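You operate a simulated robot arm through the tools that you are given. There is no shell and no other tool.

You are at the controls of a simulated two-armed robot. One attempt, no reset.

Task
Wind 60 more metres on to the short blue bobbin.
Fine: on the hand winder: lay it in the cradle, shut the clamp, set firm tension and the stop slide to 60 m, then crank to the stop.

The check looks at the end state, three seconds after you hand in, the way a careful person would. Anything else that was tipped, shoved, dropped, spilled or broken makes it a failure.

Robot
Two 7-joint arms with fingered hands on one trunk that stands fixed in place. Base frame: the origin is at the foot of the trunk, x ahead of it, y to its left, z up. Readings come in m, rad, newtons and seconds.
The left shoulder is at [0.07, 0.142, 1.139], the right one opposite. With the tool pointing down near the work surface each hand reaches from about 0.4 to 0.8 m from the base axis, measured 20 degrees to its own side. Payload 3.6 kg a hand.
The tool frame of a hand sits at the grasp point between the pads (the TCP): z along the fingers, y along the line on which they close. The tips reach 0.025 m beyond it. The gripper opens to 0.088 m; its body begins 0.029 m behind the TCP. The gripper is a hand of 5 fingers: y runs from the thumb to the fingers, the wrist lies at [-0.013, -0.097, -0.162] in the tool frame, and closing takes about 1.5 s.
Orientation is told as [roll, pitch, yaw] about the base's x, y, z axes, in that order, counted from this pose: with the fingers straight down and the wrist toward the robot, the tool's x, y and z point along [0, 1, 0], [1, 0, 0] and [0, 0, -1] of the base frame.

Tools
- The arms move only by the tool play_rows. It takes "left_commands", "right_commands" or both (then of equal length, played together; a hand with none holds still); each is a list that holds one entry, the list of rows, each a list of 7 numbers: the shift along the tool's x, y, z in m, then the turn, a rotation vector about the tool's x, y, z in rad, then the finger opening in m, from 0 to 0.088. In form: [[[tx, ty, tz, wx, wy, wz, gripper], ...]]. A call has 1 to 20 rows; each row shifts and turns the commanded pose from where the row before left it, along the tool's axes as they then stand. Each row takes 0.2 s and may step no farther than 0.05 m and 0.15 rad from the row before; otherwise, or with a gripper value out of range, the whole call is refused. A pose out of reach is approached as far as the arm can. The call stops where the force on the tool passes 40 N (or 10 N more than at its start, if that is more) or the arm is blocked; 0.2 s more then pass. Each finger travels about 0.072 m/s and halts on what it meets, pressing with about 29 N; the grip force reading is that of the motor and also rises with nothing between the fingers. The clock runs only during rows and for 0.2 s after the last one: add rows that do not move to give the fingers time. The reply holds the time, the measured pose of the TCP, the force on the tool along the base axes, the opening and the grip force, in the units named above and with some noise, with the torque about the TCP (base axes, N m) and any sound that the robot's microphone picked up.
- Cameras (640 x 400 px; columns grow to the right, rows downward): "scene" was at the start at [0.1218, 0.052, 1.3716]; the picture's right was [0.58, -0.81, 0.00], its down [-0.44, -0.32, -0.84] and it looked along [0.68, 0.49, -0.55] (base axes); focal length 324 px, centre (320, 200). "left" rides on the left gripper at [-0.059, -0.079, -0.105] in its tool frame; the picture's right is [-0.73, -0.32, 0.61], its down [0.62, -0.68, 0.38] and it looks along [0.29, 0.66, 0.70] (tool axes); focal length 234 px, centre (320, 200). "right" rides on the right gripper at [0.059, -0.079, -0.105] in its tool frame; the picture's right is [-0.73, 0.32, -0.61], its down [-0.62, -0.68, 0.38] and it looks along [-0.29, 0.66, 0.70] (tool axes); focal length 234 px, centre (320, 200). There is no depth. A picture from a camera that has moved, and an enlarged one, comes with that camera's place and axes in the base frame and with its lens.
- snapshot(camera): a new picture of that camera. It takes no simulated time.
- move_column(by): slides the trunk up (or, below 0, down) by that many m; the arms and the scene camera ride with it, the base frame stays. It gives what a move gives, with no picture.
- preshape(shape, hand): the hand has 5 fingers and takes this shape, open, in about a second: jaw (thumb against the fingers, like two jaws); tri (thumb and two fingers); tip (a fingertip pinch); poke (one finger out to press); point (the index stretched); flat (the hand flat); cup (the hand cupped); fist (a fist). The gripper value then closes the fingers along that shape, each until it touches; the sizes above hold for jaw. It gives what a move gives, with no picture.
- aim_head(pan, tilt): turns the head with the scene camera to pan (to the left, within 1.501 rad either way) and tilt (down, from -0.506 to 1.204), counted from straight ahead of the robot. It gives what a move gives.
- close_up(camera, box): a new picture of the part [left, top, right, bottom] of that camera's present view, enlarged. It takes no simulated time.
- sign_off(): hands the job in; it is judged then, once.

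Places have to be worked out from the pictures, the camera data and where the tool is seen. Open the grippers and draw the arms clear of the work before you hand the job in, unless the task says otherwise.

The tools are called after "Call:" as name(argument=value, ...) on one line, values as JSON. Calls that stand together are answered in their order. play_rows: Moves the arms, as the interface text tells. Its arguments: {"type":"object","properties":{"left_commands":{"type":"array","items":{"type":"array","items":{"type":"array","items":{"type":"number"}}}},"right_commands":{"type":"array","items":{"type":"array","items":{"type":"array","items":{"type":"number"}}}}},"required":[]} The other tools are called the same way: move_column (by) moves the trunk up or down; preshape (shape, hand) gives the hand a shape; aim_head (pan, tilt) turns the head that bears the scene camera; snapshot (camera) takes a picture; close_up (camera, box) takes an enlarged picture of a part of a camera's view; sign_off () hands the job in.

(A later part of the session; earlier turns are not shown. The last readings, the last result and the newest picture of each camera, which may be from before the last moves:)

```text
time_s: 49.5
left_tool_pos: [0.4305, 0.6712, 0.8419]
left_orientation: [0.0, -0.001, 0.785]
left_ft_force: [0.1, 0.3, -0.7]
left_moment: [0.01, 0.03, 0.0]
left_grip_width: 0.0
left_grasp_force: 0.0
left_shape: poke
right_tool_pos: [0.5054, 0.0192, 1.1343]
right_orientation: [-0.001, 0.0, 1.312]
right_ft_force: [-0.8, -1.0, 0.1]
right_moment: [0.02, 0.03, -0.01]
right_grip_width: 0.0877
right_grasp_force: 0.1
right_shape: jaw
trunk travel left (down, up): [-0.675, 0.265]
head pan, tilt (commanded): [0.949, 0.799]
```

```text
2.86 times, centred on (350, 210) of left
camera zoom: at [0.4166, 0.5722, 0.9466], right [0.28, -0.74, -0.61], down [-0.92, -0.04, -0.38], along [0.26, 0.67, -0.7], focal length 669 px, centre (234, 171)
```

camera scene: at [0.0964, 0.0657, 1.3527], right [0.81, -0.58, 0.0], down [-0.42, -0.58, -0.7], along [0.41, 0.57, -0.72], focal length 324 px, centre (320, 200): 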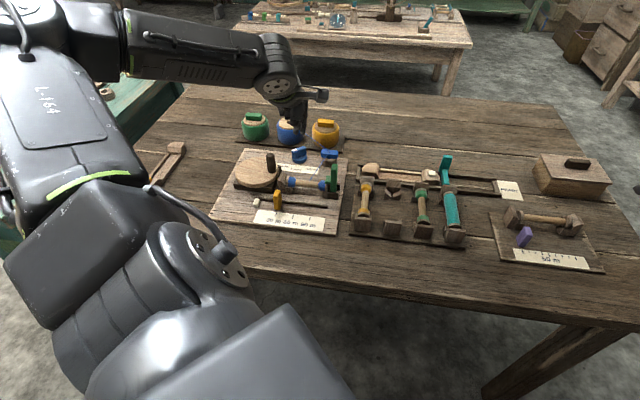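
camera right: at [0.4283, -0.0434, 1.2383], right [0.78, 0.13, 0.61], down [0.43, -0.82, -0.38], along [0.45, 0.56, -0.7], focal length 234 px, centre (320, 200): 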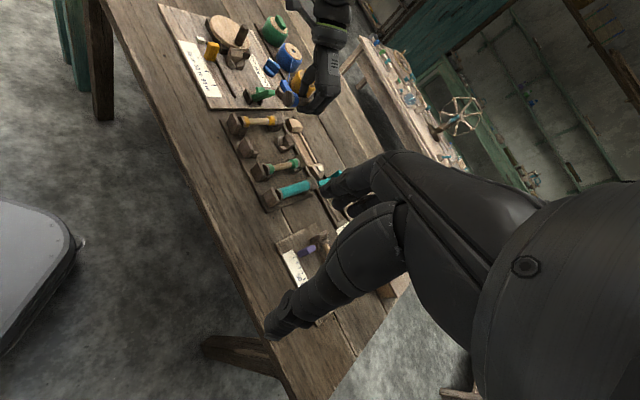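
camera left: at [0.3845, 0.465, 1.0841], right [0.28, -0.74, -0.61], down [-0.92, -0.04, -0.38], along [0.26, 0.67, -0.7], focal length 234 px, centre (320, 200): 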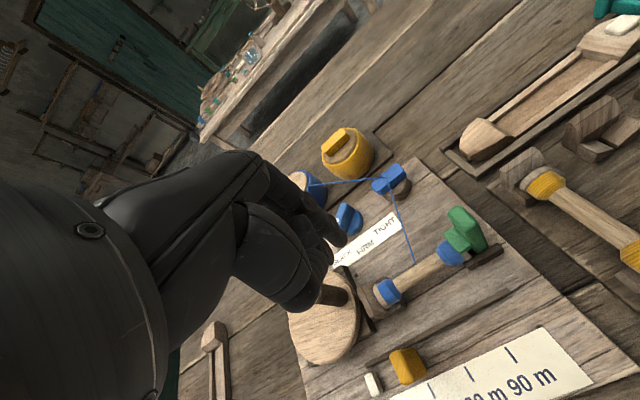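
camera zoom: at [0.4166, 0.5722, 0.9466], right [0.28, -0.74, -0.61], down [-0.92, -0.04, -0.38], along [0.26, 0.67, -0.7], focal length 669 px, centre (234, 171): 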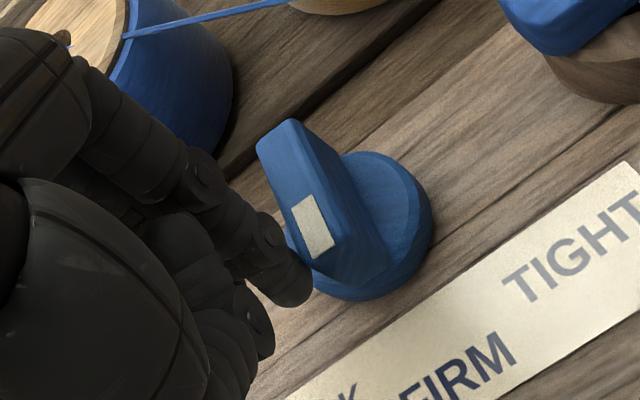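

The bar is now near 39°. A final ~2 mm nudge should bring it to 45°.

Call:
play_rows(left_commands=[[[-0.0013, -0.0013, 0, 0, 0, 0, 0.0], [0, 0, 0, 0, 0, 0, 0.0]]])

Call:
close_up(camera="scene", box=[285, 135, 325, 175])

Call:
close_up(camera="left", box=[300, 140, 420, 260])

```text
time_s: 50.1
left_tool_pos: [0.431, 0.6693, 0.8432]
left_orientation: [0.0, 0.0, 0.783]
left_ft_force: [0.0, 1.4, -0.4]
left_moment: [0.01, -0.01, 0.02]
left_grip_width: 0.0
left_grasp_force: 0.0
left_shape: poke
right_tool_pos: [0.5053, 0.0198, 1.1334]
right_orientation: [-0.002, 0.001, 1.311]
right_ft_force: [0.6, 0.7, 0.4]
right_moment: [0.02, 0.02, 0.0]
right_grip_width: 0.0879
right_grasp_force: 0.0
right_shape: jaw
trunk travel left (down, up): [-0.675, 0.265]
head pan, tilt (commanded): [0.949, 0.799]
```

```text
10.00 times, centred on (305, 155) of scene
camera zoom: at [0.0965, 0.066, 1.3527], right [0.81, -0.58, 0.0], down [-0.42, -0.58, -0.7], along [0.41, 0.57, -0.72], focal length 3235 px, centre (470, 650)
```

zoom: 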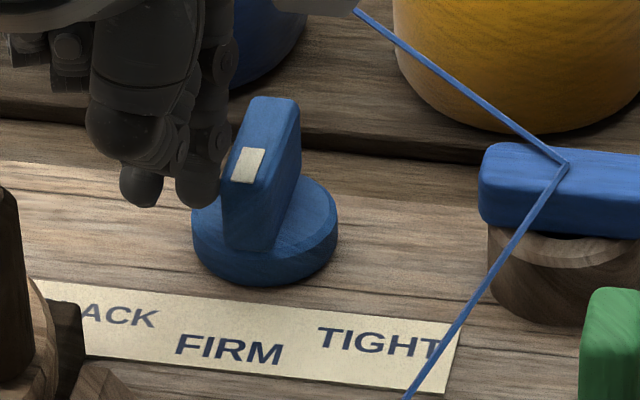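

```text
3.33 times, centred on (360, 200) of left
camera zoom: at [0.4162, 0.5704, 0.9468], right [0.28, -0.74, -0.61], down [-0.92, -0.04, -0.38], along [0.26, 0.67, -0.7], focal length 781 px, centre (187, 200)
```

zoom: 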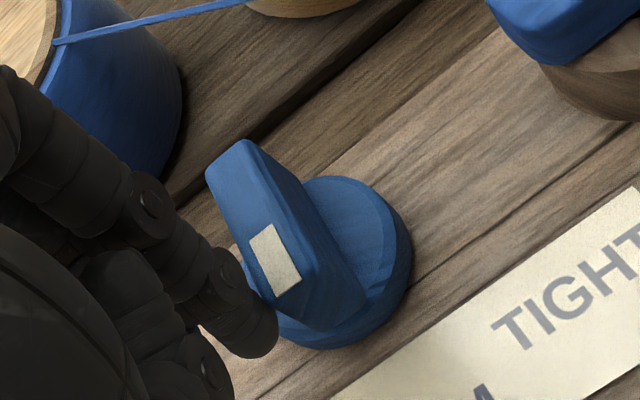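

Head-camera geometry says about 45° and the left camera says about 41°. I'll zoom tighter to settle it before leaving the dial.

Call:
close_up(camera="scene", box=[293, 142, 313, 167])

Call:
close_up(camera="left", box=[330, 175, 400, 245])

Call:
close_up(camera="right", box=[255, 50, 295, 85])

```text
16.00 times, centred on (303, 154) of scene
camera zoom: at [0.0965, 0.066, 1.3527], right [0.81, -0.58, 0.0], down [-0.42, -0.58, -0.7], along [0.41, 0.57, -0.72], focal length 5175 px, centre (592, 928)
```

zoom: 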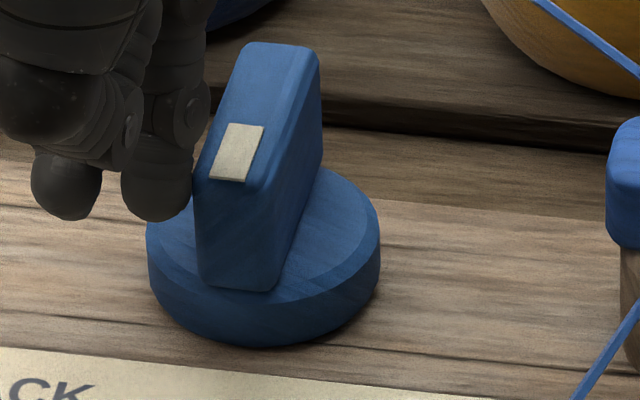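

```text
5.71 times, centred on (365, 210) of left
camera zoom: at [0.4162, 0.5704, 0.9468], right [0.28, -0.74, -0.61], down [-0.92, -0.04, -0.38], along [0.26, 0.67, -0.7], focal length 1338 px, centre (63, 143)
```

zoom: 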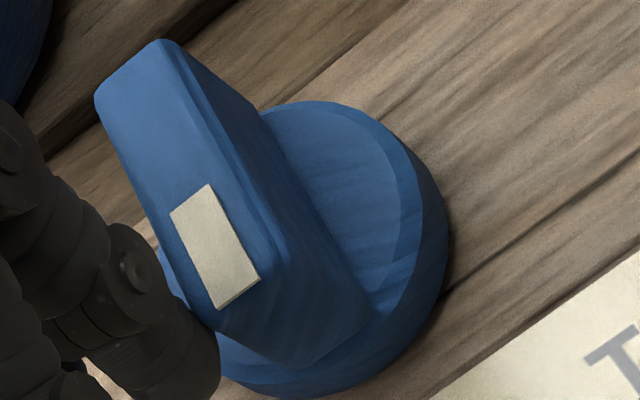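

```text
11.43 times, centred on (275, 68) of right
camera zoom: at [0.4281, -0.0431, 1.2383], right [0.78, 0.13, 0.61], down [0.43, -0.82, -0.38], along [0.45, 0.56, -0.7], focal length 2676 px, centre (834, 1714)
```

zoom: 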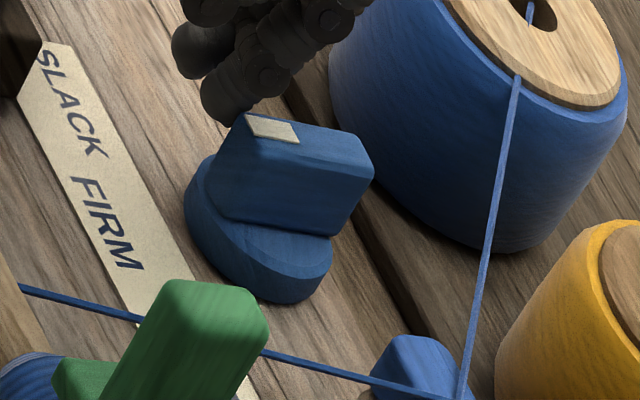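

The mark edges give 44–46° from both cameras, so the pointer is square on FIRM. I'll back the finger off sideways and raise it.

Call:
play_rows(left_commands=[[[0.004, 0, 0, 0, 0, 0, 0.0], [0.006, 0, 0, 0, 0, 0, 0.0], [0, 0, -0.02, 0, 0, 0, 0.0], [0, 0, -0.03, 0, 0, 0, 0.0], [0, 0, -0.035, 0, 0, 0, 0.0], [0, 0, -0.035, 0, 0, 0, 0.0], [0, 0, 0, 0, 0, 0, 0.0]]])

Call:
close_up(camera="scene", box=[200, 140, 360, 240])

Call:
close_up(camera="scene", box=[255, 185, 305, 225])

```text
time_s: 51.7
left_tool_pos: [0.4271, 0.6758, 0.9621]
left_orientation: [0.0, 0.0, 0.784]
left_ft_force: [0.3, 0.7, -0.4]
left_moment: [0.01, 0.02, -0.01]
left_grip_width: 0.0
left_grasp_force: 0.0
left_shape: poke
right_tool_pos: [0.5069, 0.0193, 1.1332]
right_orientation: [0.0, 0.0, 1.31]
right_ft_force: [-0.6, -0.9, 0.1]
right_moment: [0.02, 0.0, 0.01]
right_grip_width: 0.0877
right_grasp_force: 0.0
right_shape: jaw
trunk travel left (down, up): [-0.675, 0.265]
head pan, tilt (commanded): [0.949, 0.799]
```

```text
4.00 times, centred on (280, 190) of scene
camera zoom: at [0.0967, 0.0661, 1.3527], right [0.81, -0.58, 0.0], down [-0.42, -0.58, -0.7], along [0.41, 0.57, -0.72], focal length 1294 px, centre (480, 240)
```

zoom: 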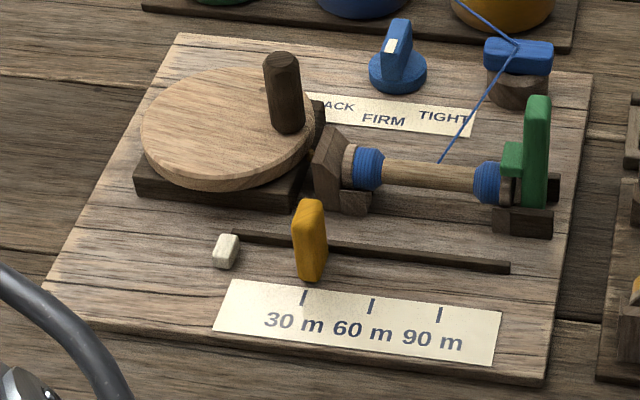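

```text
10.00 times, centred on (280, 205) of scene
camera zoom: at [0.0967, 0.0661, 1.3527], right [0.81, -0.58, 0.0], down [-0.42, -0.58, -0.7], along [0.41, 0.57, -0.72], focal length 3235 px, centre (720, 150)
```

zoom: 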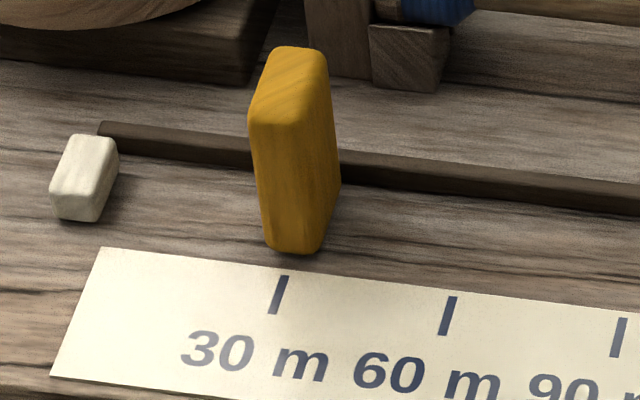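

Dial set and everything else is undisturbed. Now the stop slide: the orange tab is at s=-0.161 and needs +0.040 m to the 60 m tick. I'll bring the index finger down just to its left, between it and the white follower.

Call:
play_rows(left_commands=[[[0.0033, -0.0346, 0, 0, 0, 0, 0.0], [0.0033, -0.0346, 0, 0, 0, 0, 0.0], [0.0033, -0.0346, 0, 0, 0, 0, 0.0], [0.0033, -0.0346, 0, 0, 0, 0, 0.0], [0.0034, -0.0346, 0, 0, 0, 0, 0.0], [0, 0, 0.03, 0, 0, 0, 0.0], [0, 0, 0.03, 0, 0, 0, 0.0], [0, 0, 0.01, 0, 0, 0, 0.0], [0, 0, 0, 0, 0, 0, 0.0]]])

Call:
close_up(camera="scene", box=[220, 130, 320, 230])

Call:
close_up(camera="right", box=[170, 0, 290, 100])

Call:
close_up(camera="left", box=[250, 150, 450, 350])

```text
time_s: 53.7
left_tool_pos: [0.2905, 0.5642, 0.8899]
left_orientation: [0.0, -0.001, 0.785]
left_ft_force: [0.2, 0.0, 0.0]
left_moment: [-0.03, 0.0, -0.02]
left_grip_width: 0.0001
left_grasp_force: 0.1
left_shape: poke
right_tool_pos: [0.5065, 0.0189, 1.1328]
right_orientation: [0.001, 0.0, 1.311]
right_ft_force: [-0.6, -0.7, 0.7]
right_moment: [0.03, 0.02, 0.03]
right_grip_width: 0.0878
right_grasp_force: 0.0
right_shape: jaw
trunk travel left (down, up): [-0.675, 0.265]
head pan, tilt (commanded): [0.949, 0.799]
```

```text
4.00 times, centred on (270, 180) of scene
camera zoom: at [0.0966, 0.066, 1.3527], right [0.81, -0.58, 0.0], down [-0.42, -0.58, -0.7], along [0.41, 0.57, -0.72], focal length 1294 px, centre (520, 280)
```

zoom: 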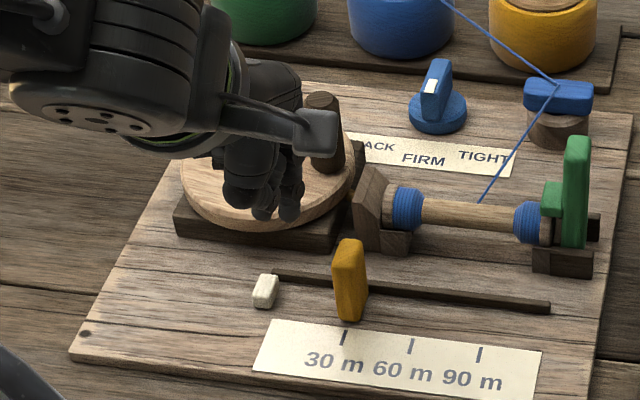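

```text
4.00 times, centred on (230, 50) of right
camera zoom: at [0.4282, -0.0431, 1.2382], right [0.78, 0.13, 0.61], down [0.43, -0.82, -0.38], along [0.45, 0.56, -0.7], focal length 937 px, centre (680, 800)
```

zoom: 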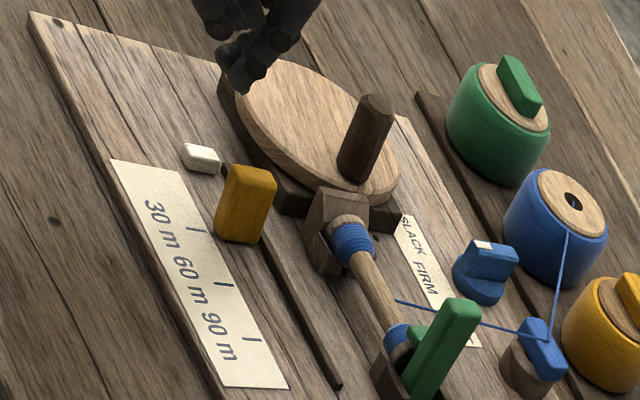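

```text
2.00 times, centred on (350, 250) of left
camera zoom: at [0.2758, 0.466, 0.9958], right [0.28, -0.74, -0.61], down [-0.92, -0.04, -0.38], along [0.26, 0.67, -0.7], focal length 468 px, centre (260, 100)
```

zoom: 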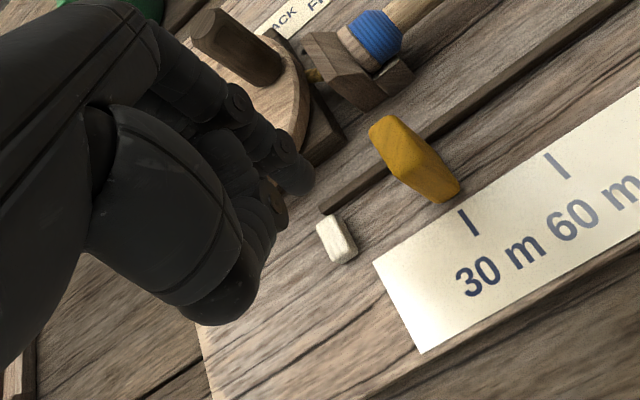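

The fingertip is at s≈-0.186, r≈0.610, between the follower and the tab. I'll lower it to tip height z≈0.812.

Call:
play_rows(left_commands=[[[0, 0, 0.02, 0, 0, 0, 0.0], [0, 0, 0.02, 0, 0, 0, 0.0], [0, 0, 0.009, 0, 0, 0, 0.0], [0, 0, 0, 0, 0, 0, 0.0]]])

Call:
close_up(camera="scene", box=[220, 140, 320, 230])

Call:
close_up(camera="left", box=[280, 140, 440, 300])

Call:
close_up(camera="right", box=[190, 0, 270, 70])

```text
time_s: 54.7
left_tool_pos: [0.2896, 0.5645, 0.8438]
left_orientation: [0.0, 0.0, 0.786]
left_ft_force: [-0.4, -0.1, 0.6]
left_moment: [-0.01, -0.01, 0.01]
left_grip_width: 0.0
left_grasp_force: 0.1
left_shape: poke
right_tool_pos: [0.5065, 0.0184, 1.1341]
right_orientation: [0.001, 0.001, 1.311]
right_ft_force: [0.4, 0.3, 0.1]
right_moment: [0.01, 0.0, 0.01]
right_grip_width: 0.0879
right_grasp_force: 0.1
right_shape: jaw
trunk travel left (down, up): [-0.675, 0.265]
head pan, tilt (commanded): [0.949, 0.799]
```

```text
4.44 times, centred on (270, 185) of scene
camera zoom: at [0.0964, 0.0657, 1.3527], right [0.81, -0.58, 0.0], down [-0.42, -0.58, -0.7], along [0.41, 0.57, -0.72], focal length 1438 px, centre (542, 267)
```

zoom: 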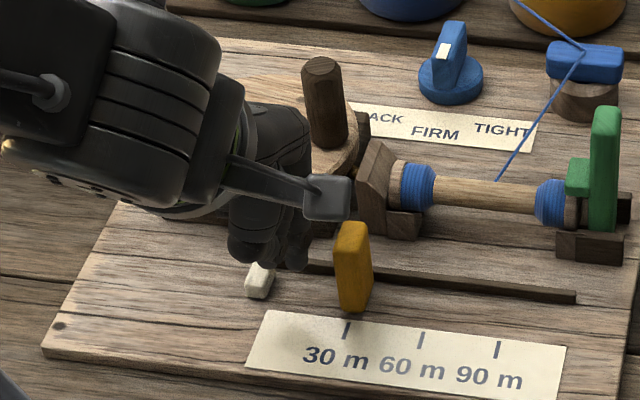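

```text
2.50 times, centred on (360, 220) of left
camera zoom: at [0.2751, 0.4663, 0.9475], right [0.28, -0.74, -0.61], down [-0.92, -0.04, -0.38], along [0.26, 0.67, -0.7], focal length 585 px, centre (220, 150)
```

zoom: 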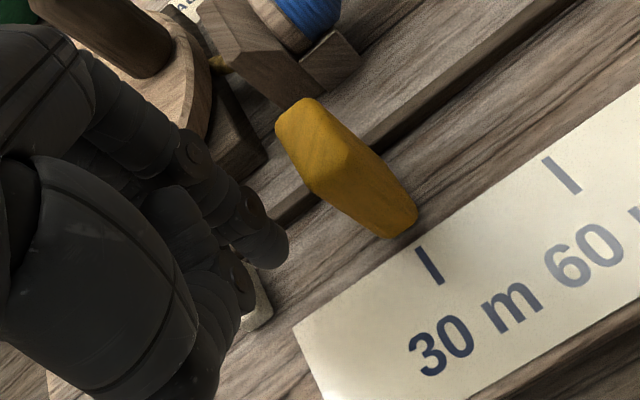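

```text
5.71 times, centred on (230, 35) of right
camera zoom: at [0.4281, -0.0433, 1.2383], right [0.78, 0.13, 0.61], down [0.43, -0.82, -0.38], along [0.45, 0.56, -0.7], focal length 1338 px, centre (834, 1143)
```

zoom: 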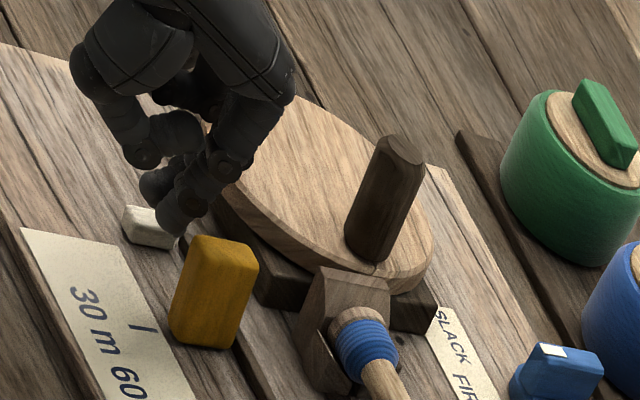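

The finger is in the gap. I'll push along the rail toward the 60 m mark, about 40 mm first, then measure.

Call:
play_rows(left_commands=[[[-0.008, 0, 0, 0, 0, 0, 0.0], [-0.008, 0, 0, 0, 0, 0, 0.0], [-0.008, 0, 0, 0, 0, 0, 0.0], [-0.008, 0, 0, 0, 0, 0, 0.0], [-0.008, 0, 0, 0, 0, 0, 0.0], [0, 0, 0, 0, 0, 0, 0.0]]])

Call:
close_up(camera="scene", box=[230, 170, 320, 230])

Call:
close_up(camera="left", box=[280, 140, 440, 300])

```text
time_s: 56.1
left_tool_pos: [0.3191, 0.5366, 0.8432]
left_orientation: [0.0, -0.001, 0.783]
left_ft_force: [-1.4, 0.7, -0.5]
left_moment: [-0.03, -0.01, -0.01]
left_grip_width: 0.0
left_grasp_force: 0.0
left_shape: poke
right_tool_pos: [0.5064, 0.0179, 1.134]
right_orientation: [0.001, 0.0, 1.31]
right_ft_force: [0.1, 0.5, -0.1]
right_moment: [0.03, -0.01, 0.04]
right_grip_width: 0.0879
right_grasp_force: 0.1
right_shape: jaw
trunk travel left (down, up): [-0.675, 0.265]
head pan, tilt (commanded): [0.949, 0.799]
```

```text
6.67 times, centred on (275, 200) of scene
camera zoom: at [0.0962, 0.0659, 1.3527], right [0.81, -0.58, 0.0], down [-0.42, -0.58, -0.7], along [0.41, 0.57, -0.72], focal length 2156 px, centre (620, 200)
```

zoom: 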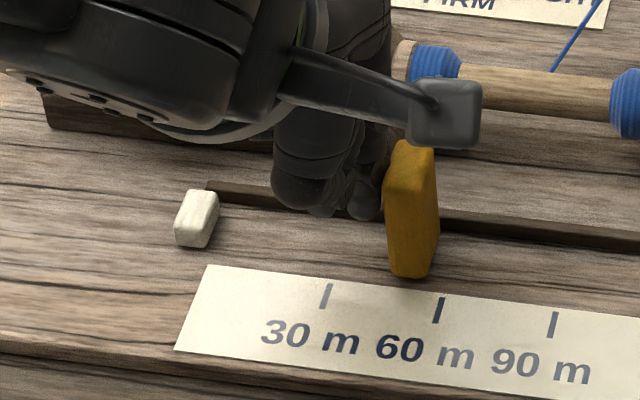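

```text
2.50 times, centred on (360, 220) of left
camera zoom: at [0.3033, 0.4382, 0.9478], right [0.28, -0.74, -0.61], down [-0.92, -0.04, -0.38], along [0.26, 0.67, -0.7], focal length 585 px, centre (220, 150)
```

zoom: 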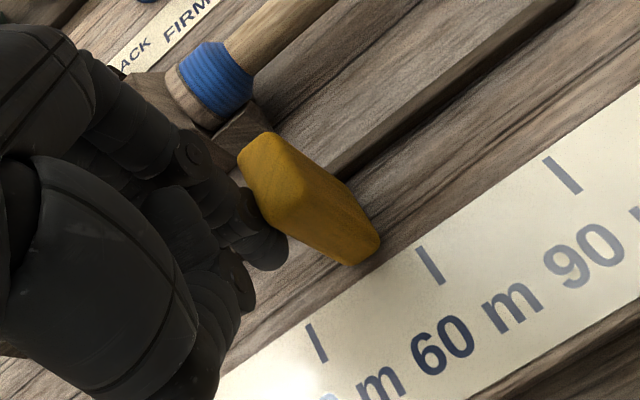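

The tab is now at s≈-0.134 and the 60 m tick is at -0.1206, so it needs about 13 mm more. I'll push 11 mm, then fine-tune.

Call:
play_rows(left_commands=[[[-0.0055, 0, 0, 0, 0, 0, 0.0], [-0.0055, 0, 0, 0, 0, 0, 0.0], [0, 0, 0, 0, 0, 0, 0.0]]])

Call:
close_up(camera="scene", box=[260, 180, 308, 222])

Call:
close_up(camera="left", box=[300, 160, 420, 280])

Call:
close_up(camera="right", box=[190, 0, 260, 70])

```text
time_s: 56.9
left_tool_pos: [0.3261, 0.5284, 0.8437]
left_orientation: [0.0, 0.0, 0.785]
left_ft_force: [-0.2, 0.7, 0.2]
left_moment: [0.0, -0.01, -0.04]
left_grip_width: 0.0
left_grasp_force: 0.0
left_shape: poke
right_tool_pos: [0.5057, 0.0186, 1.1339]
right_orientation: [-0.002, 0.001, 1.311]
right_ft_force: [-0.2, 0.1, 0.3]
right_moment: [0.01, -0.01, 0.02]
right_grip_width: 0.0878
right_grasp_force: 0.1
right_shape: jaw
trunk travel left (down, up): [-0.675, 0.265]
head pan, tilt (commanded): [0.949, 0.799]
```

```text
9.52 times, centred on (284, 201) of scene
camera zoom: at [0.0964, 0.0657, 1.3528], right [0.81, -0.58, 0.0], down [-0.42, -0.58, -0.7], along [0.41, 0.57, -0.72], focal length 3081 px, centre (663, 190)
```

zoom: 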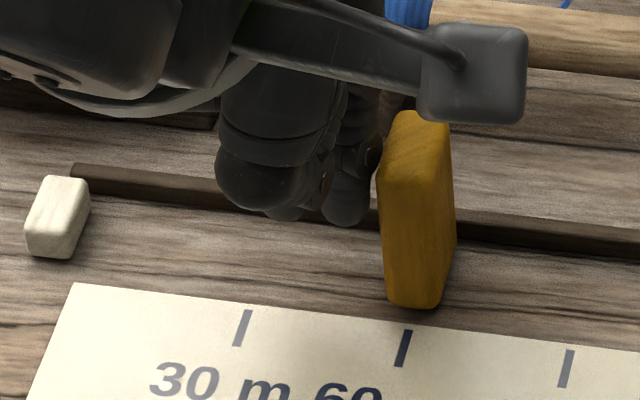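

```text
3.33 times, centred on (360, 220) of left
camera zoom: at [0.3117, 0.4301, 0.9474], right [0.28, -0.74, -0.61], down [-0.92, -0.04, -0.38], along [0.26, 0.67, -0.7], focal length 781 px, centre (187, 133)
```

zoom: 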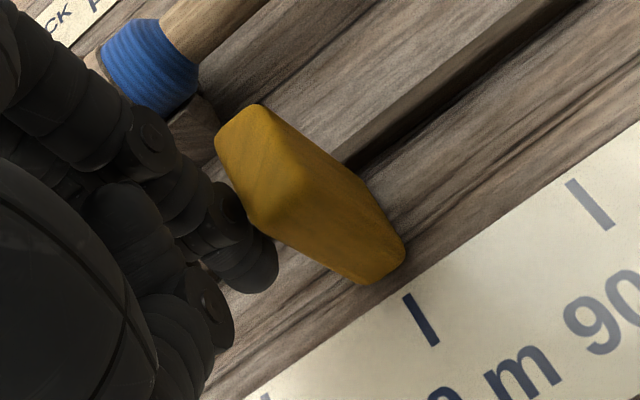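

```text
5.71 times, centred on (225, 35) of right
camera zoom: at [0.428, -0.0434, 1.2383], right [0.78, 0.13, 0.61], down [0.43, -0.82, -0.38], along [0.45, 0.56, -0.7], focal length 1338 px, centre (863, 1143)
```

zoom: 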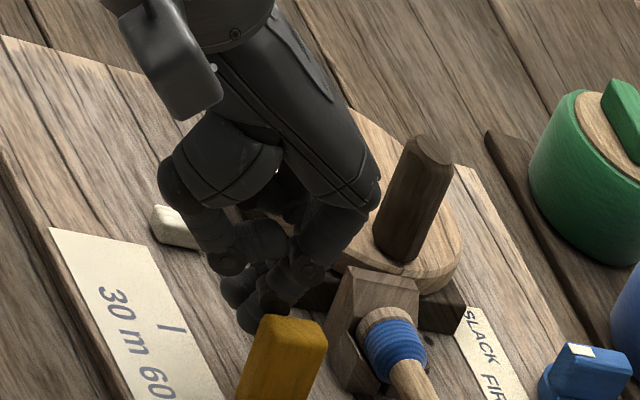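

The head camera puts the tab within 0.6 mm of the 60 m tick and the left camera says about 1.2 mm short. I'll check from the right camera and at higher zoom.

Call:
close_up(camera="right", box=[185, 30, 245, 90])

Call:
close_up(camera="scene", box=[280, 187, 304, 211])

```text
6.67 times, centred on (215, 60) of right
camera zoom: at [0.428, -0.0434, 1.2383], right [0.78, 0.13, 0.61], down [0.43, -0.82, -0.38], along [0.45, 0.56, -0.7], focal length 1561 px, centre (1020, 1133)
```

zoom: 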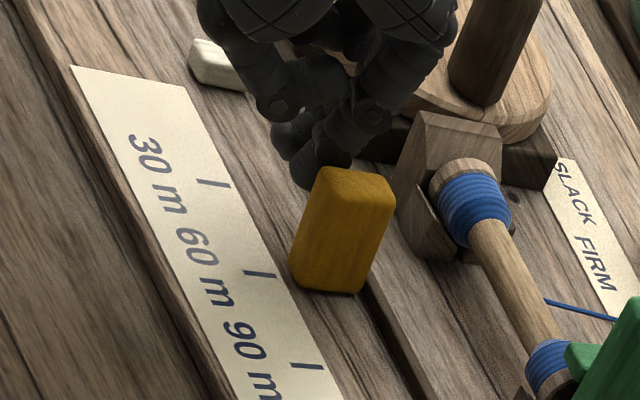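

```text
16.00 times, centred on (292, 199) of scene
camera zoom: at [0.0964, 0.0657, 1.3528], right [0.81, -0.58, 0.0], down [-0.42, -0.58, -0.7], along [0.41, 0.57, -0.72], focal length 5175 px, centre (768, 216)
```

zoom: 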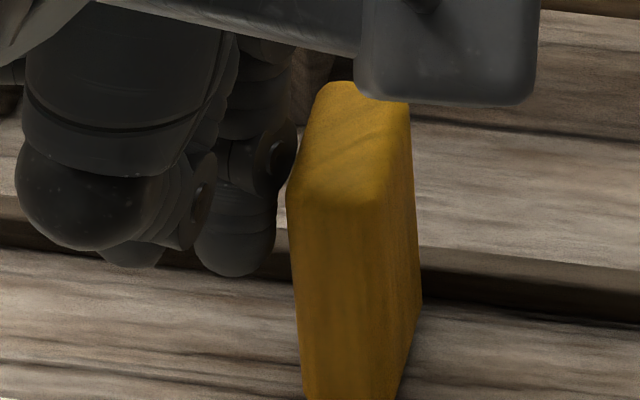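

Averaging the three views puts the tab within about 1 mm of the 60 m tick, well under 1 m of thread. I'll back the finger off and lift away.

Call:
play_rows(left_commands=[[[0.005, 0, 0, 0, 0, 0, 0.0], [0.008, 0, 0, 0, 0, 0, 0.0], [0, 0, -0.02, 0, 0, 0, 0.0], [0, 0, -0.03, 0, 0, 0, 0.0], [0, 0, -0.035, 0, 0, 0, 0.0], [0, 0, -0.035, 0, 0, 0, 0.0], [0, -0.03, -0.02, 0, 0, 0, 0.0], [0, -0.03, 0, 0, 0, 0, 0.0], [0, 0, 0, 0, 0, 0, 0.0]]])

Call:
close_up(camera="scene", box=[240, 180, 320, 235])

Call:
snapshot(camera="scene")

```text
time_s: 58.9
left_tool_pos: [0.2748, 0.4975, 0.985]
left_orientation: [0.0, 0.0, 0.784]
left_ft_force: [0.1, 0.9, 0.5]
left_moment: [-0.02, -0.01, 0.01]
left_grip_width: 0.0001
left_grasp_force: 0.2
left_shape: poke
right_tool_pos: [0.5059, 0.0185, 1.1338]
right_orientation: [0.0, 0.0, 1.311]
right_ft_force: [0.8, -0.3, 0.1]
right_moment: [0.01, 0.01, 0.0]
right_grip_width: 0.0875
right_grasp_force: 0.0
right_shape: jaw
trunk travel left (down, up): [-0.675, 0.265]
head pan, tilt (commanded): [0.949, 0.799]
```

```text
7.27 times, centred on (280, 208) of scene
camera zoom: at [0.0971, 0.0662, 1.3527], right [0.81, -0.58, 0.0], down [-0.42, -0.58, -0.7], along [0.41, 0.57, -0.72], focal length 2352 px, centre (611, 146)
```

zoom: 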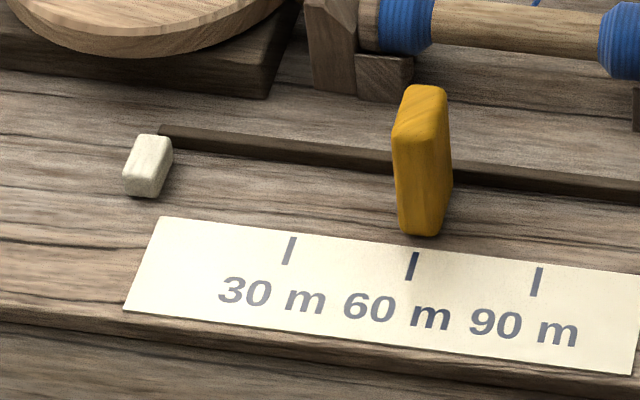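

```text
taken
camera scene: at [0.0971, 0.0662, 1.3527], right [0.81, -0.58, 0.0], down [-0.42, -0.58, -0.7], along [0.41, 0.57, -0.72], focal length 324 px, centre (320, 200)
```

scene: 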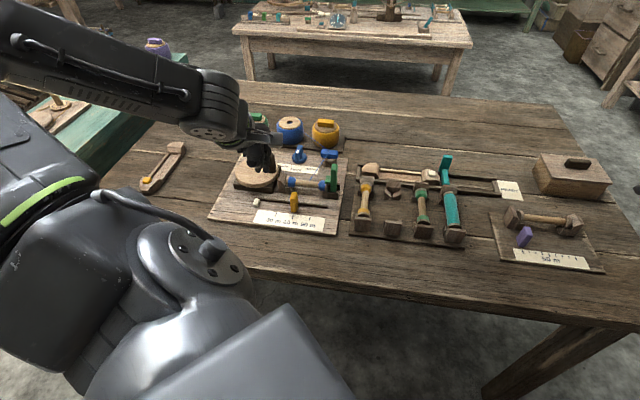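

Slide aligned at 60 m: tab s=-0.1210 against tick -0.1209. Next the crank: I'll set the tri shape here in the air to cage the peg, and take a fresh look at the peg and disc.

Call:
preshape(shape="tri", hand="left")

Call:
play_rows(left_commands=[[[0, -0.03, 0, 0, 0, 0, 0.06], [0, -0.03, 0, 0, 0, 0, 0.06], [0, 0, 0, 0, 0, 0, 0.06]]])

Call:
close_up(camera="scene", box=[225, 145, 297, 200])

Call:
close_up(camera="right", box=[190, 0, 270, 60])

Call:
snapshot(camera="left")

```text
time_s: 59.8
left_tool_pos: [0.2738, 0.4969, 0.9841]
left_orientation: [-0.001, 0.0, 0.784]
left_ft_force: [0.6, 0.6, -0.1]
left_moment: [-0.01, -0.01, -0.02]
left_grip_width: 0.0878
left_grasp_force: 0.0
left_shape: tri
right_tool_pos: [0.5052, 0.019, 1.1344]
right_orientation: [-0.001, 0.0, 1.311]
right_ft_force: [-0.1, -0.6, -0.4]
right_moment: [0.02, -0.04, 0.02]
right_grip_width: 0.0877
right_grasp_force: 0.1
right_shape: jaw
trunk travel left (down, up): [-0.675, 0.265]
head pan, tilt (commanded): [0.949, 0.799]
```

```text
time_s: 60.6
left_tool_pos: [0.2471, 0.4886, 0.9843]
left_orientation: [-0.003, 0.002, 0.784]
left_ft_force: [-1.1, -0.3, 0.7]
left_moment: [-0.04, -0.02, 0.01]
left_grip_width: 0.0604
left_grasp_force: 0.0
left_shape: tri
left hand out of reach, approached as far as the arm can: row 1, 2
right_tool_pos: [0.5052, 0.019, 1.1333]
right_orientation: [-0.001, -0.001, 1.312]
right_ft_force: [0.1, 0.8, 0.0]
right_moment: [-0.02, 0.0, -0.05]
right_grip_width: 0.0875
right_grasp_force: 0.1
right_shape: jaw
trunk travel left (down, up): [-0.675, 0.265]
head pan, tilt (commanded): [0.949, 0.799]
```

```text
7.27 times, centred on (261, 172) of scene
camera zoom: at [0.0965, 0.0657, 1.3527], right [0.81, -0.58, 0.0], down [-0.42, -0.58, -0.7], along [0.41, 0.57, -0.72], focal length 2352 px, centre (749, 400)
```

zoom: 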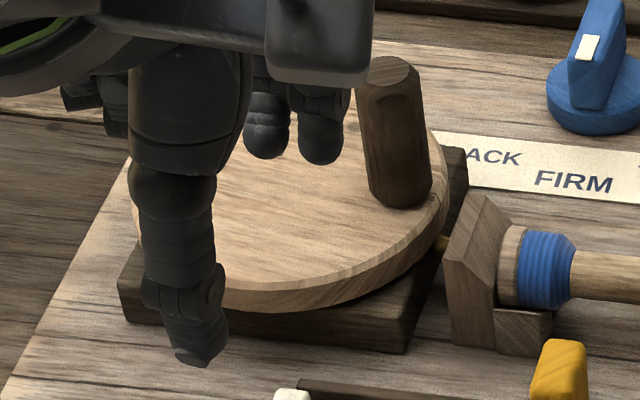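

```text
6.67 times, centred on (230, 30) of right
camera zoom: at [0.4281, -0.0434, 1.2382], right [0.78, 0.13, 0.61], down [0.43, -0.82, -0.38], along [0.45, 0.56, -0.7], focal length 1561 px, centre (920, 1333)
```

zoom: 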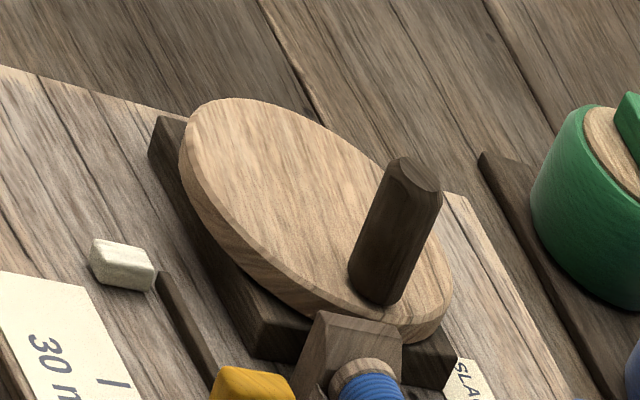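

```text
taken
camera left: at [0.2342, 0.3902, 1.0901], right [0.28, -0.74, -0.61], down [-0.92, -0.04, -0.38], along [0.26, 0.67, -0.7], focal length 234 px, centre (320, 200)
```

left: 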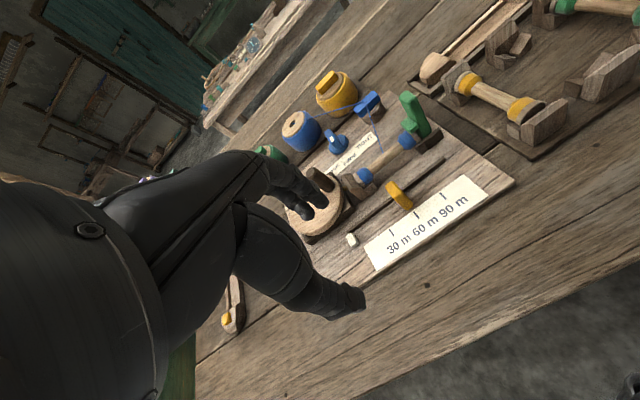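

Peg found at (0.357, 0.631), about 22 mm wide. I'll move over it at height and verify.

Call:
play_rows(left_commands=[[[0.0039, 0.0298, 0, 0, 0, 0, 0.06], [0.0039, 0.0298, 0, 0, 0, 0, 0.06], [0.0039, 0.0298, 0, 0, 0, 0, 0.06], [0.0039, 0.0298, 0, 0, 0, 0, 0.06], [0.0039, 0.0298, 0, 0, 0, 0, 0.06], [0.0036, 0.0296, 0, 0, 0, 0, 0.06], [0, 0, 0, 0, 0, 0, 0.06]]])

Call:
close_up(camera="scene", box=[225, 100, 317, 200])

Call:
close_up(camera="right", box=[190, 0, 290, 70])

```text
time_s: 62.2
left_tool_pos: [0.3571, 0.6307, 0.9853]
left_orientation: [0.0, -0.001, 0.786]
left_ft_force: [0.3, -0.5, 1.1]
left_moment: [0.02, 0.0, -0.01]
left_grip_width: 0.0603
left_grasp_force: 0.0
left_shape: tri
right_tool_pos: [0.5053, 0.0187, 1.1336]
right_orientation: [0.0, 0.0, 1.31]
right_ft_force: [0.3, -0.4, -0.6]
right_moment: [-0.04, -0.01, -0.03]
right_grip_width: 0.0877
right_grasp_force: 0.1
right_shape: jaw
trunk travel left (down, up): [-0.675, 0.265]
head pan, tilt (commanded): [0.949, 0.799]
```

```text
4.00 times, centred on (271, 150) of scene
camera zoom: at [0.096, 0.0652, 1.3528], right [0.81, -0.58, 0.0], down [-0.42, -0.58, -0.7], along [0.41, 0.57, -0.72], focal length 1294 px, centre (516, 400)
```

zoom: 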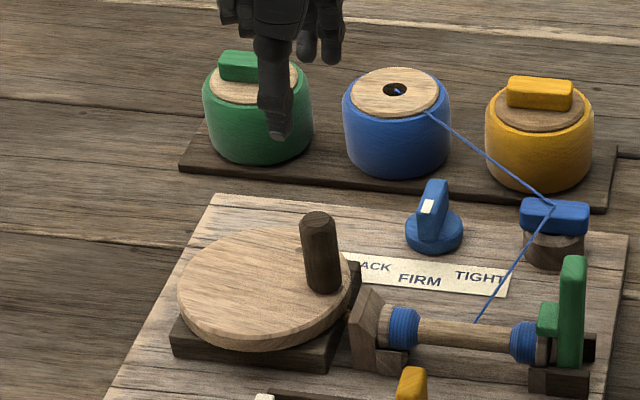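

```text
5.71 times, centred on (240, 35) of right
camera zoom: at [0.4277, -0.0438, 1.2384], right [0.78, 0.13, 0.61], down [0.43, -0.82, -0.38], along [0.45, 0.56, -0.7], focal length 1338 px, centre (777, 1143)
```

zoom: 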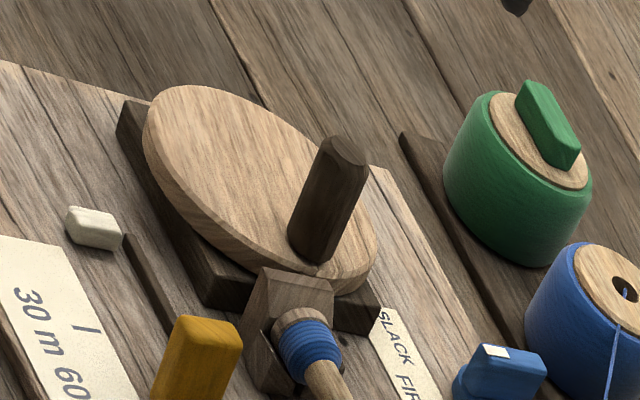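

The TCP is directly over the peg. I'll descend to z≈0.905 and check that thumb and fingers straddle it.

Call:
play_rows(left_commands=[[[0, 0, 0.03, 0, 0, 0, 0.06], [0, 0, 0.03, 0, 0, 0, 0.06], [0, 0, 0.02, 0, 0, 0, 0.06], [0, 0, 0, 0, 0, 0, 0.06]]])

Call:
close_up(camera="scene", box=[225, 110, 317, 200])

Call:
close_up(camera="right", box=[190, 0, 290, 70])

Call:
close_up(camera="left", box=[240, 140, 420, 320])

```text
time_s: 63.2
left_tool_pos: [0.3573, 0.6298, 0.906]
left_orientation: [-0.001, 0.001, 0.785]
left_ft_force: [0.4, -0.3, -0.3]
left_moment: [0.01, 0.02, -0.01]
left_grip_width: 0.0604
left_grasp_force: 0.1
left_shape: tri
right_tool_pos: [0.5063, 0.0174, 1.1344]
right_orientation: [0.0, 0.0, 1.311]
right_ft_force: [-0.5, 0.1, -0.1]
right_moment: [0.02, 0.0, -0.02]
right_grip_width: 0.0877
right_grasp_force: 0.0
right_shape: jaw
trunk travel left (down, up): [-0.675, 0.265]
head pan, tilt (commanded): [0.949, 0.799]
```

```text
4.44 times, centred on (271, 155) of scene
camera zoom: at [0.0963, 0.0656, 1.3528], right [0.81, -0.58, 0.0], down [-0.42, -0.58, -0.7], along [0.41, 0.57, -0.72], focal length 1438 px, centre (538, 400)
```

zoom: 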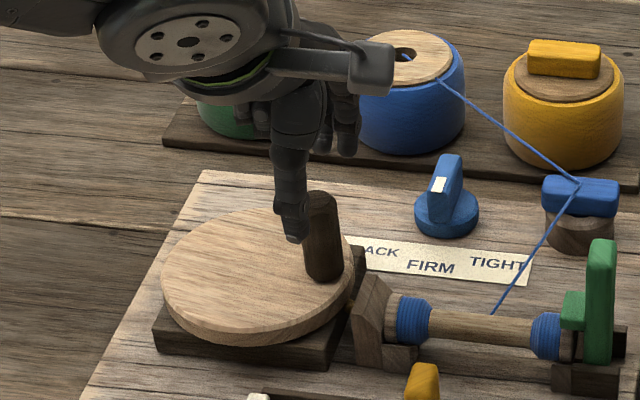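

```text
5.71 times, centred on (240, 35) of right
camera zoom: at [0.428, -0.0434, 1.2383], right [0.78, 0.13, 0.61], down [0.43, -0.82, -0.38], along [0.45, 0.56, -0.7], focal length 1338 px, centre (777, 1143)
```

zoom: 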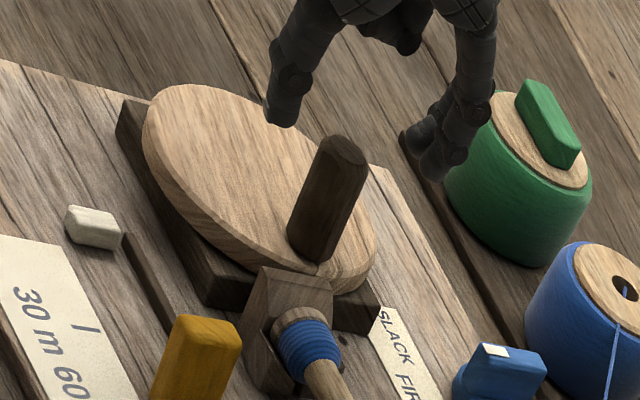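

```text
2.22 times, centred on (330, 230) of left
camera zoom: at [0.3432, 0.5322, 1.009], right [0.28, -0.74, -0.61], down [-0.92, -0.04, -0.38], along [0.26, 0.67, -0.7], focal length 520 px, centre (298, 133)
```

zoom: 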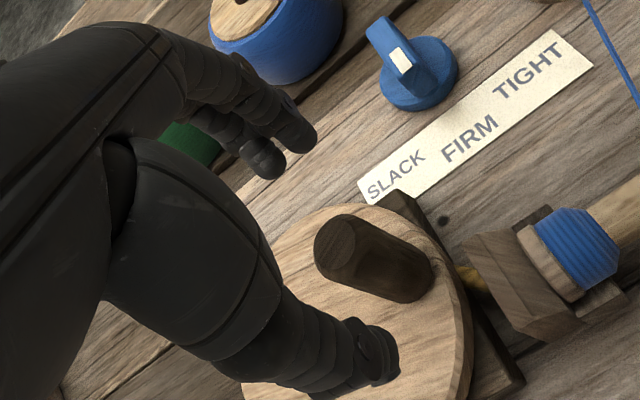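

Straddling correctly. I'll lower to z≈0.862 so the pads surround the peg, with tips about 9 mm above the disc.

Call:
play_rows(left_commands=[[[0, 0, 0.015, 0, 0, 0, 0.06], [0, 0, 0.015, 0, 0, 0, 0.06], [0, 0, 0.014, 0, 0, 0, 0.06], [0, 0, 0, 0, 0, 0, 0.06]]])

Call:
close_up(camera="scene", box=[235, 130, 307, 200])

Call:
close_up(camera="right", box=[190, 0, 290, 70])

Call:
close_up(camera="left", box=[240, 140, 420, 320])

```text
time_s: 64.2
left_tool_pos: [0.3596, 0.6306, 0.8612]
left_orientation: [0.0, 0.0, 0.783]
left_ft_force: [-1.0, 0.3, 0.3]
left_moment: [0.0, 0.03, -0.02]
left_grip_width: 0.0601
left_grasp_force: 0.1
left_shape: tri
right_tool_pos: [0.5052, 0.018, 1.1338]
right_orientation: [0.001, -0.001, 1.311]
right_ft_force: [0.2, -0.6, 0.1]
right_moment: [0.02, -0.02, -0.03]
right_grip_width: 0.0876
right_grasp_force: 0.1
right_shape: jaw
trunk travel left (down, up): [-0.675, 0.265]
head pan, tilt (commanded): [0.949, 0.799]
```

```text
5.71 times, centred on (271, 165) of scene
camera zoom: at [0.0964, 0.0656, 1.3528], right [0.81, -0.58, 0.0], down [-0.42, -0.58, -0.7], along [0.41, 0.57, -0.72], focal length 1848 px, centre (600, 400)
```

zoom: 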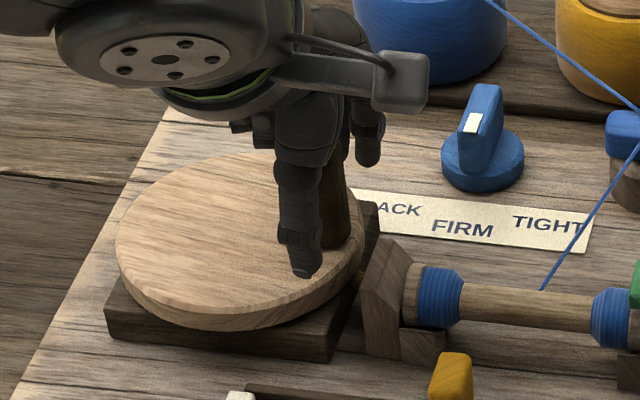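

```text
5.71 times, centred on (240, 35) of right
camera zoom: at [0.428, -0.0434, 1.2383], right [0.78, 0.13, 0.61], down [0.43, -0.82, -0.38], along [0.45, 0.56, -0.7], focal length 1338 px, centre (777, 1143)
```

zoom: 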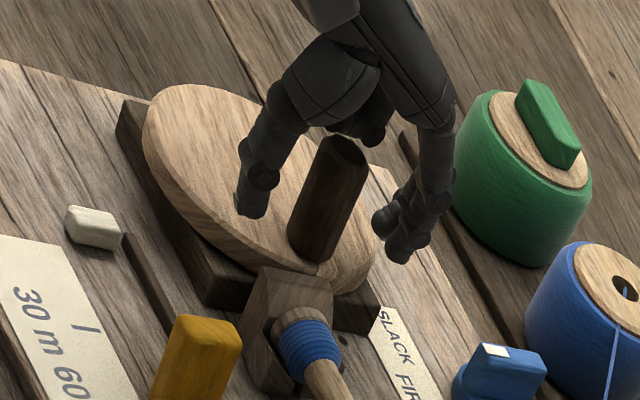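

```text
2.22 times, centred on (330, 230) of left
camera zoom: at [0.3448, 0.5325, 0.9656], right [0.28, -0.74, -0.61], down [-0.92, -0.04, -0.38], along [0.26, 0.67, -0.7], focal length 520 px, centre (298, 133)
```

zoom: 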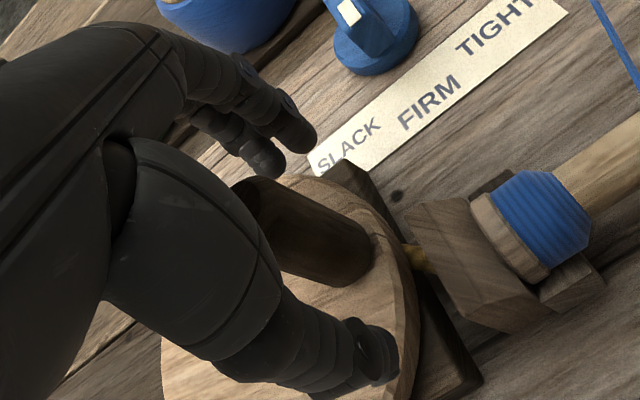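

The peg is between thumb and fingers with nothing touching. I'll close gently and watch the grip force.

Call:
play_rows(left_commands=[[[0, 0, 0, 0, 0, 0, 0.048], [0, 0, 0, 0, 0, 0, 0.036], [0, 0, 0, 0, 0, 0, 0.028], [0, 0, 0, 0, 0, 0, 0.022], [0, 0, 0, 0, 0, 0, 0.019], [0, 0, 0, 0, 0, 0, 0.019], [0, 0, 0, 0, 0, 0, 0.019]]])

Call:
close_up(camera="right", box=[190, 0, 290, 70])

Call:
close_up(camera="left", box=[260, 140, 400, 280])

```text
time_s: 65.8
left_tool_pos: [0.3596, 0.6313, 0.8605]
left_orientation: [0.001, -0.001, 0.784]
left_ft_force: [0.6, 0.6, -0.4]
left_moment: [-0.03, -0.02, 0.01]
left_grip_width: 0.0192
left_grasp_force: 0.1
left_shape: tri
right_tool_pos: [0.5053, 0.0197, 1.133]
right_orientation: [-0.002, 0.002, 1.311]
right_ft_force: [0.2, -0.2, -0.5]
right_moment: [-0.02, 0.04, -0.01]
right_grip_width: 0.0876
right_grasp_force: 0.0
right_shape: jaw
trunk travel left (down, up): [-0.675, 0.265]
head pan, tilt (commanded): [0.949, 0.799]
```

```text
5.71 times, centred on (240, 35) of right
camera zoom: at [0.428, -0.0434, 1.2383], right [0.78, 0.13, 0.61], down [0.43, -0.82, -0.38], along [0.45, 0.56, -0.7], focal length 1338 px, centre (777, 1143)
```

zoom: 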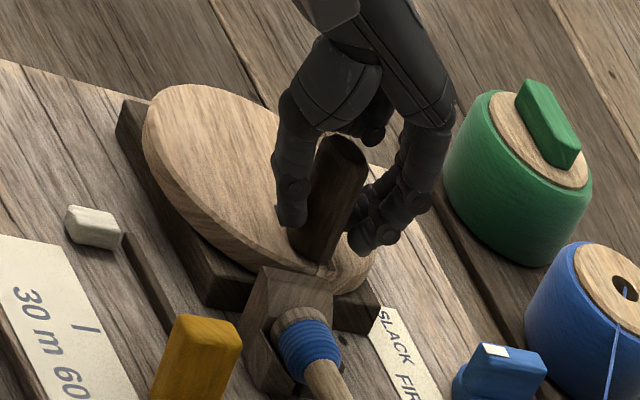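

```text
2.86 times, centred on (330, 210) of left
camera zoom: at [0.3448, 0.5325, 0.9657], right [0.28, -0.74, -0.61], down [-0.92, -0.04, -0.38], along [0.26, 0.67, -0.7], focal length 669 px, centre (291, 171)
```

zoom: 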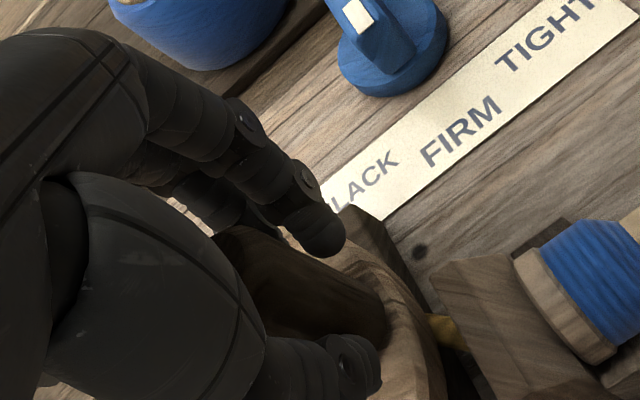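

No contact yet at 0.019. Closing a little further in small increments.

Call:
play_rows(left_commands=[[[0, 0, 0, 0, 0, 0, 0.017], [0, 0, 0, 0, 0, 0, 0.015], [0, 0, 0, 0, 0, 0, 0.015]]])

Call:
close_up(camera="left", box=[260, 140, 400, 280])

Call:
close_up(camera="right", box=[215, 10, 275, 60])

```text
time_s: 66.6
left_tool_pos: [0.3584, 0.6316, 0.8615]
left_orientation: [0.0, 0.0, 0.785]
left_ft_force: [-0.3, -0.1, 1.1]
left_moment: [0.0, 0.0, -0.01]
left_grip_width: 0.0152
left_grasp_force: 0.1
left_shape: tri
right_tool_pos: [0.5058, 0.0183, 1.1336]
right_orientation: [-0.001, -0.002, 1.31]
right_ft_force: [-1.0, 0.0, 0.7]
right_moment: [0.03, -0.01, 0.04]
right_grip_width: 0.0879
right_grasp_force: 0.0
right_shape: jaw
trunk travel left (down, up): [-0.675, 0.265]
head pan, tilt (commanded): [0.949, 0.799]
```

```text
2.86 times, centred on (330, 210) of left
camera zoom: at [0.3448, 0.5325, 0.9658], right [0.28, -0.74, -0.61], down [-0.92, -0.04, -0.38], along [0.26, 0.67, -0.7], focal length 669 px, centre (291, 171)
```

zoom: 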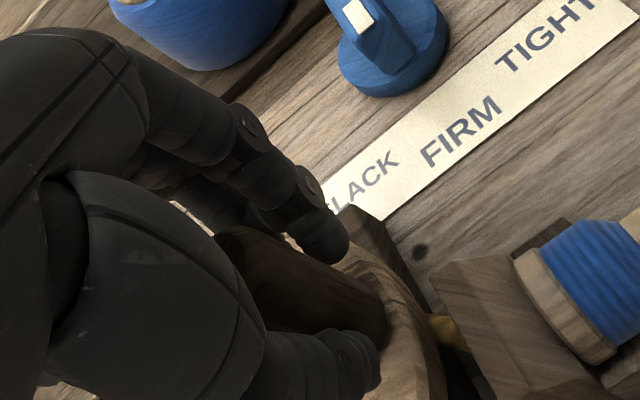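

```text
8.00 times, centred on (245, 35) of right
camera zoom: at [0.4281, -0.0434, 1.2383], right [0.78, 0.13, 0.61], down [0.43, -0.82, -0.38], along [0.45, 0.56, -0.7], focal length 1873 px, centre (920, 1520)
```

zoom: 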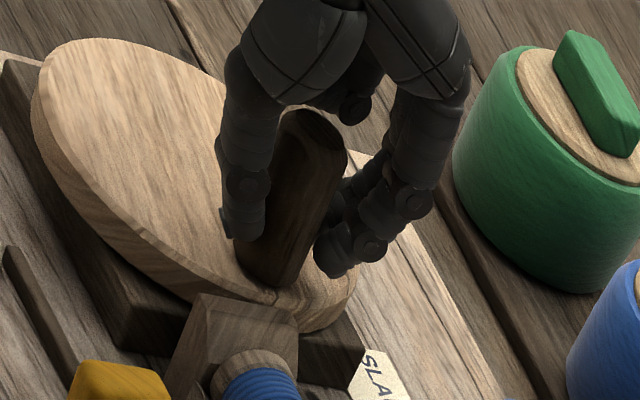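

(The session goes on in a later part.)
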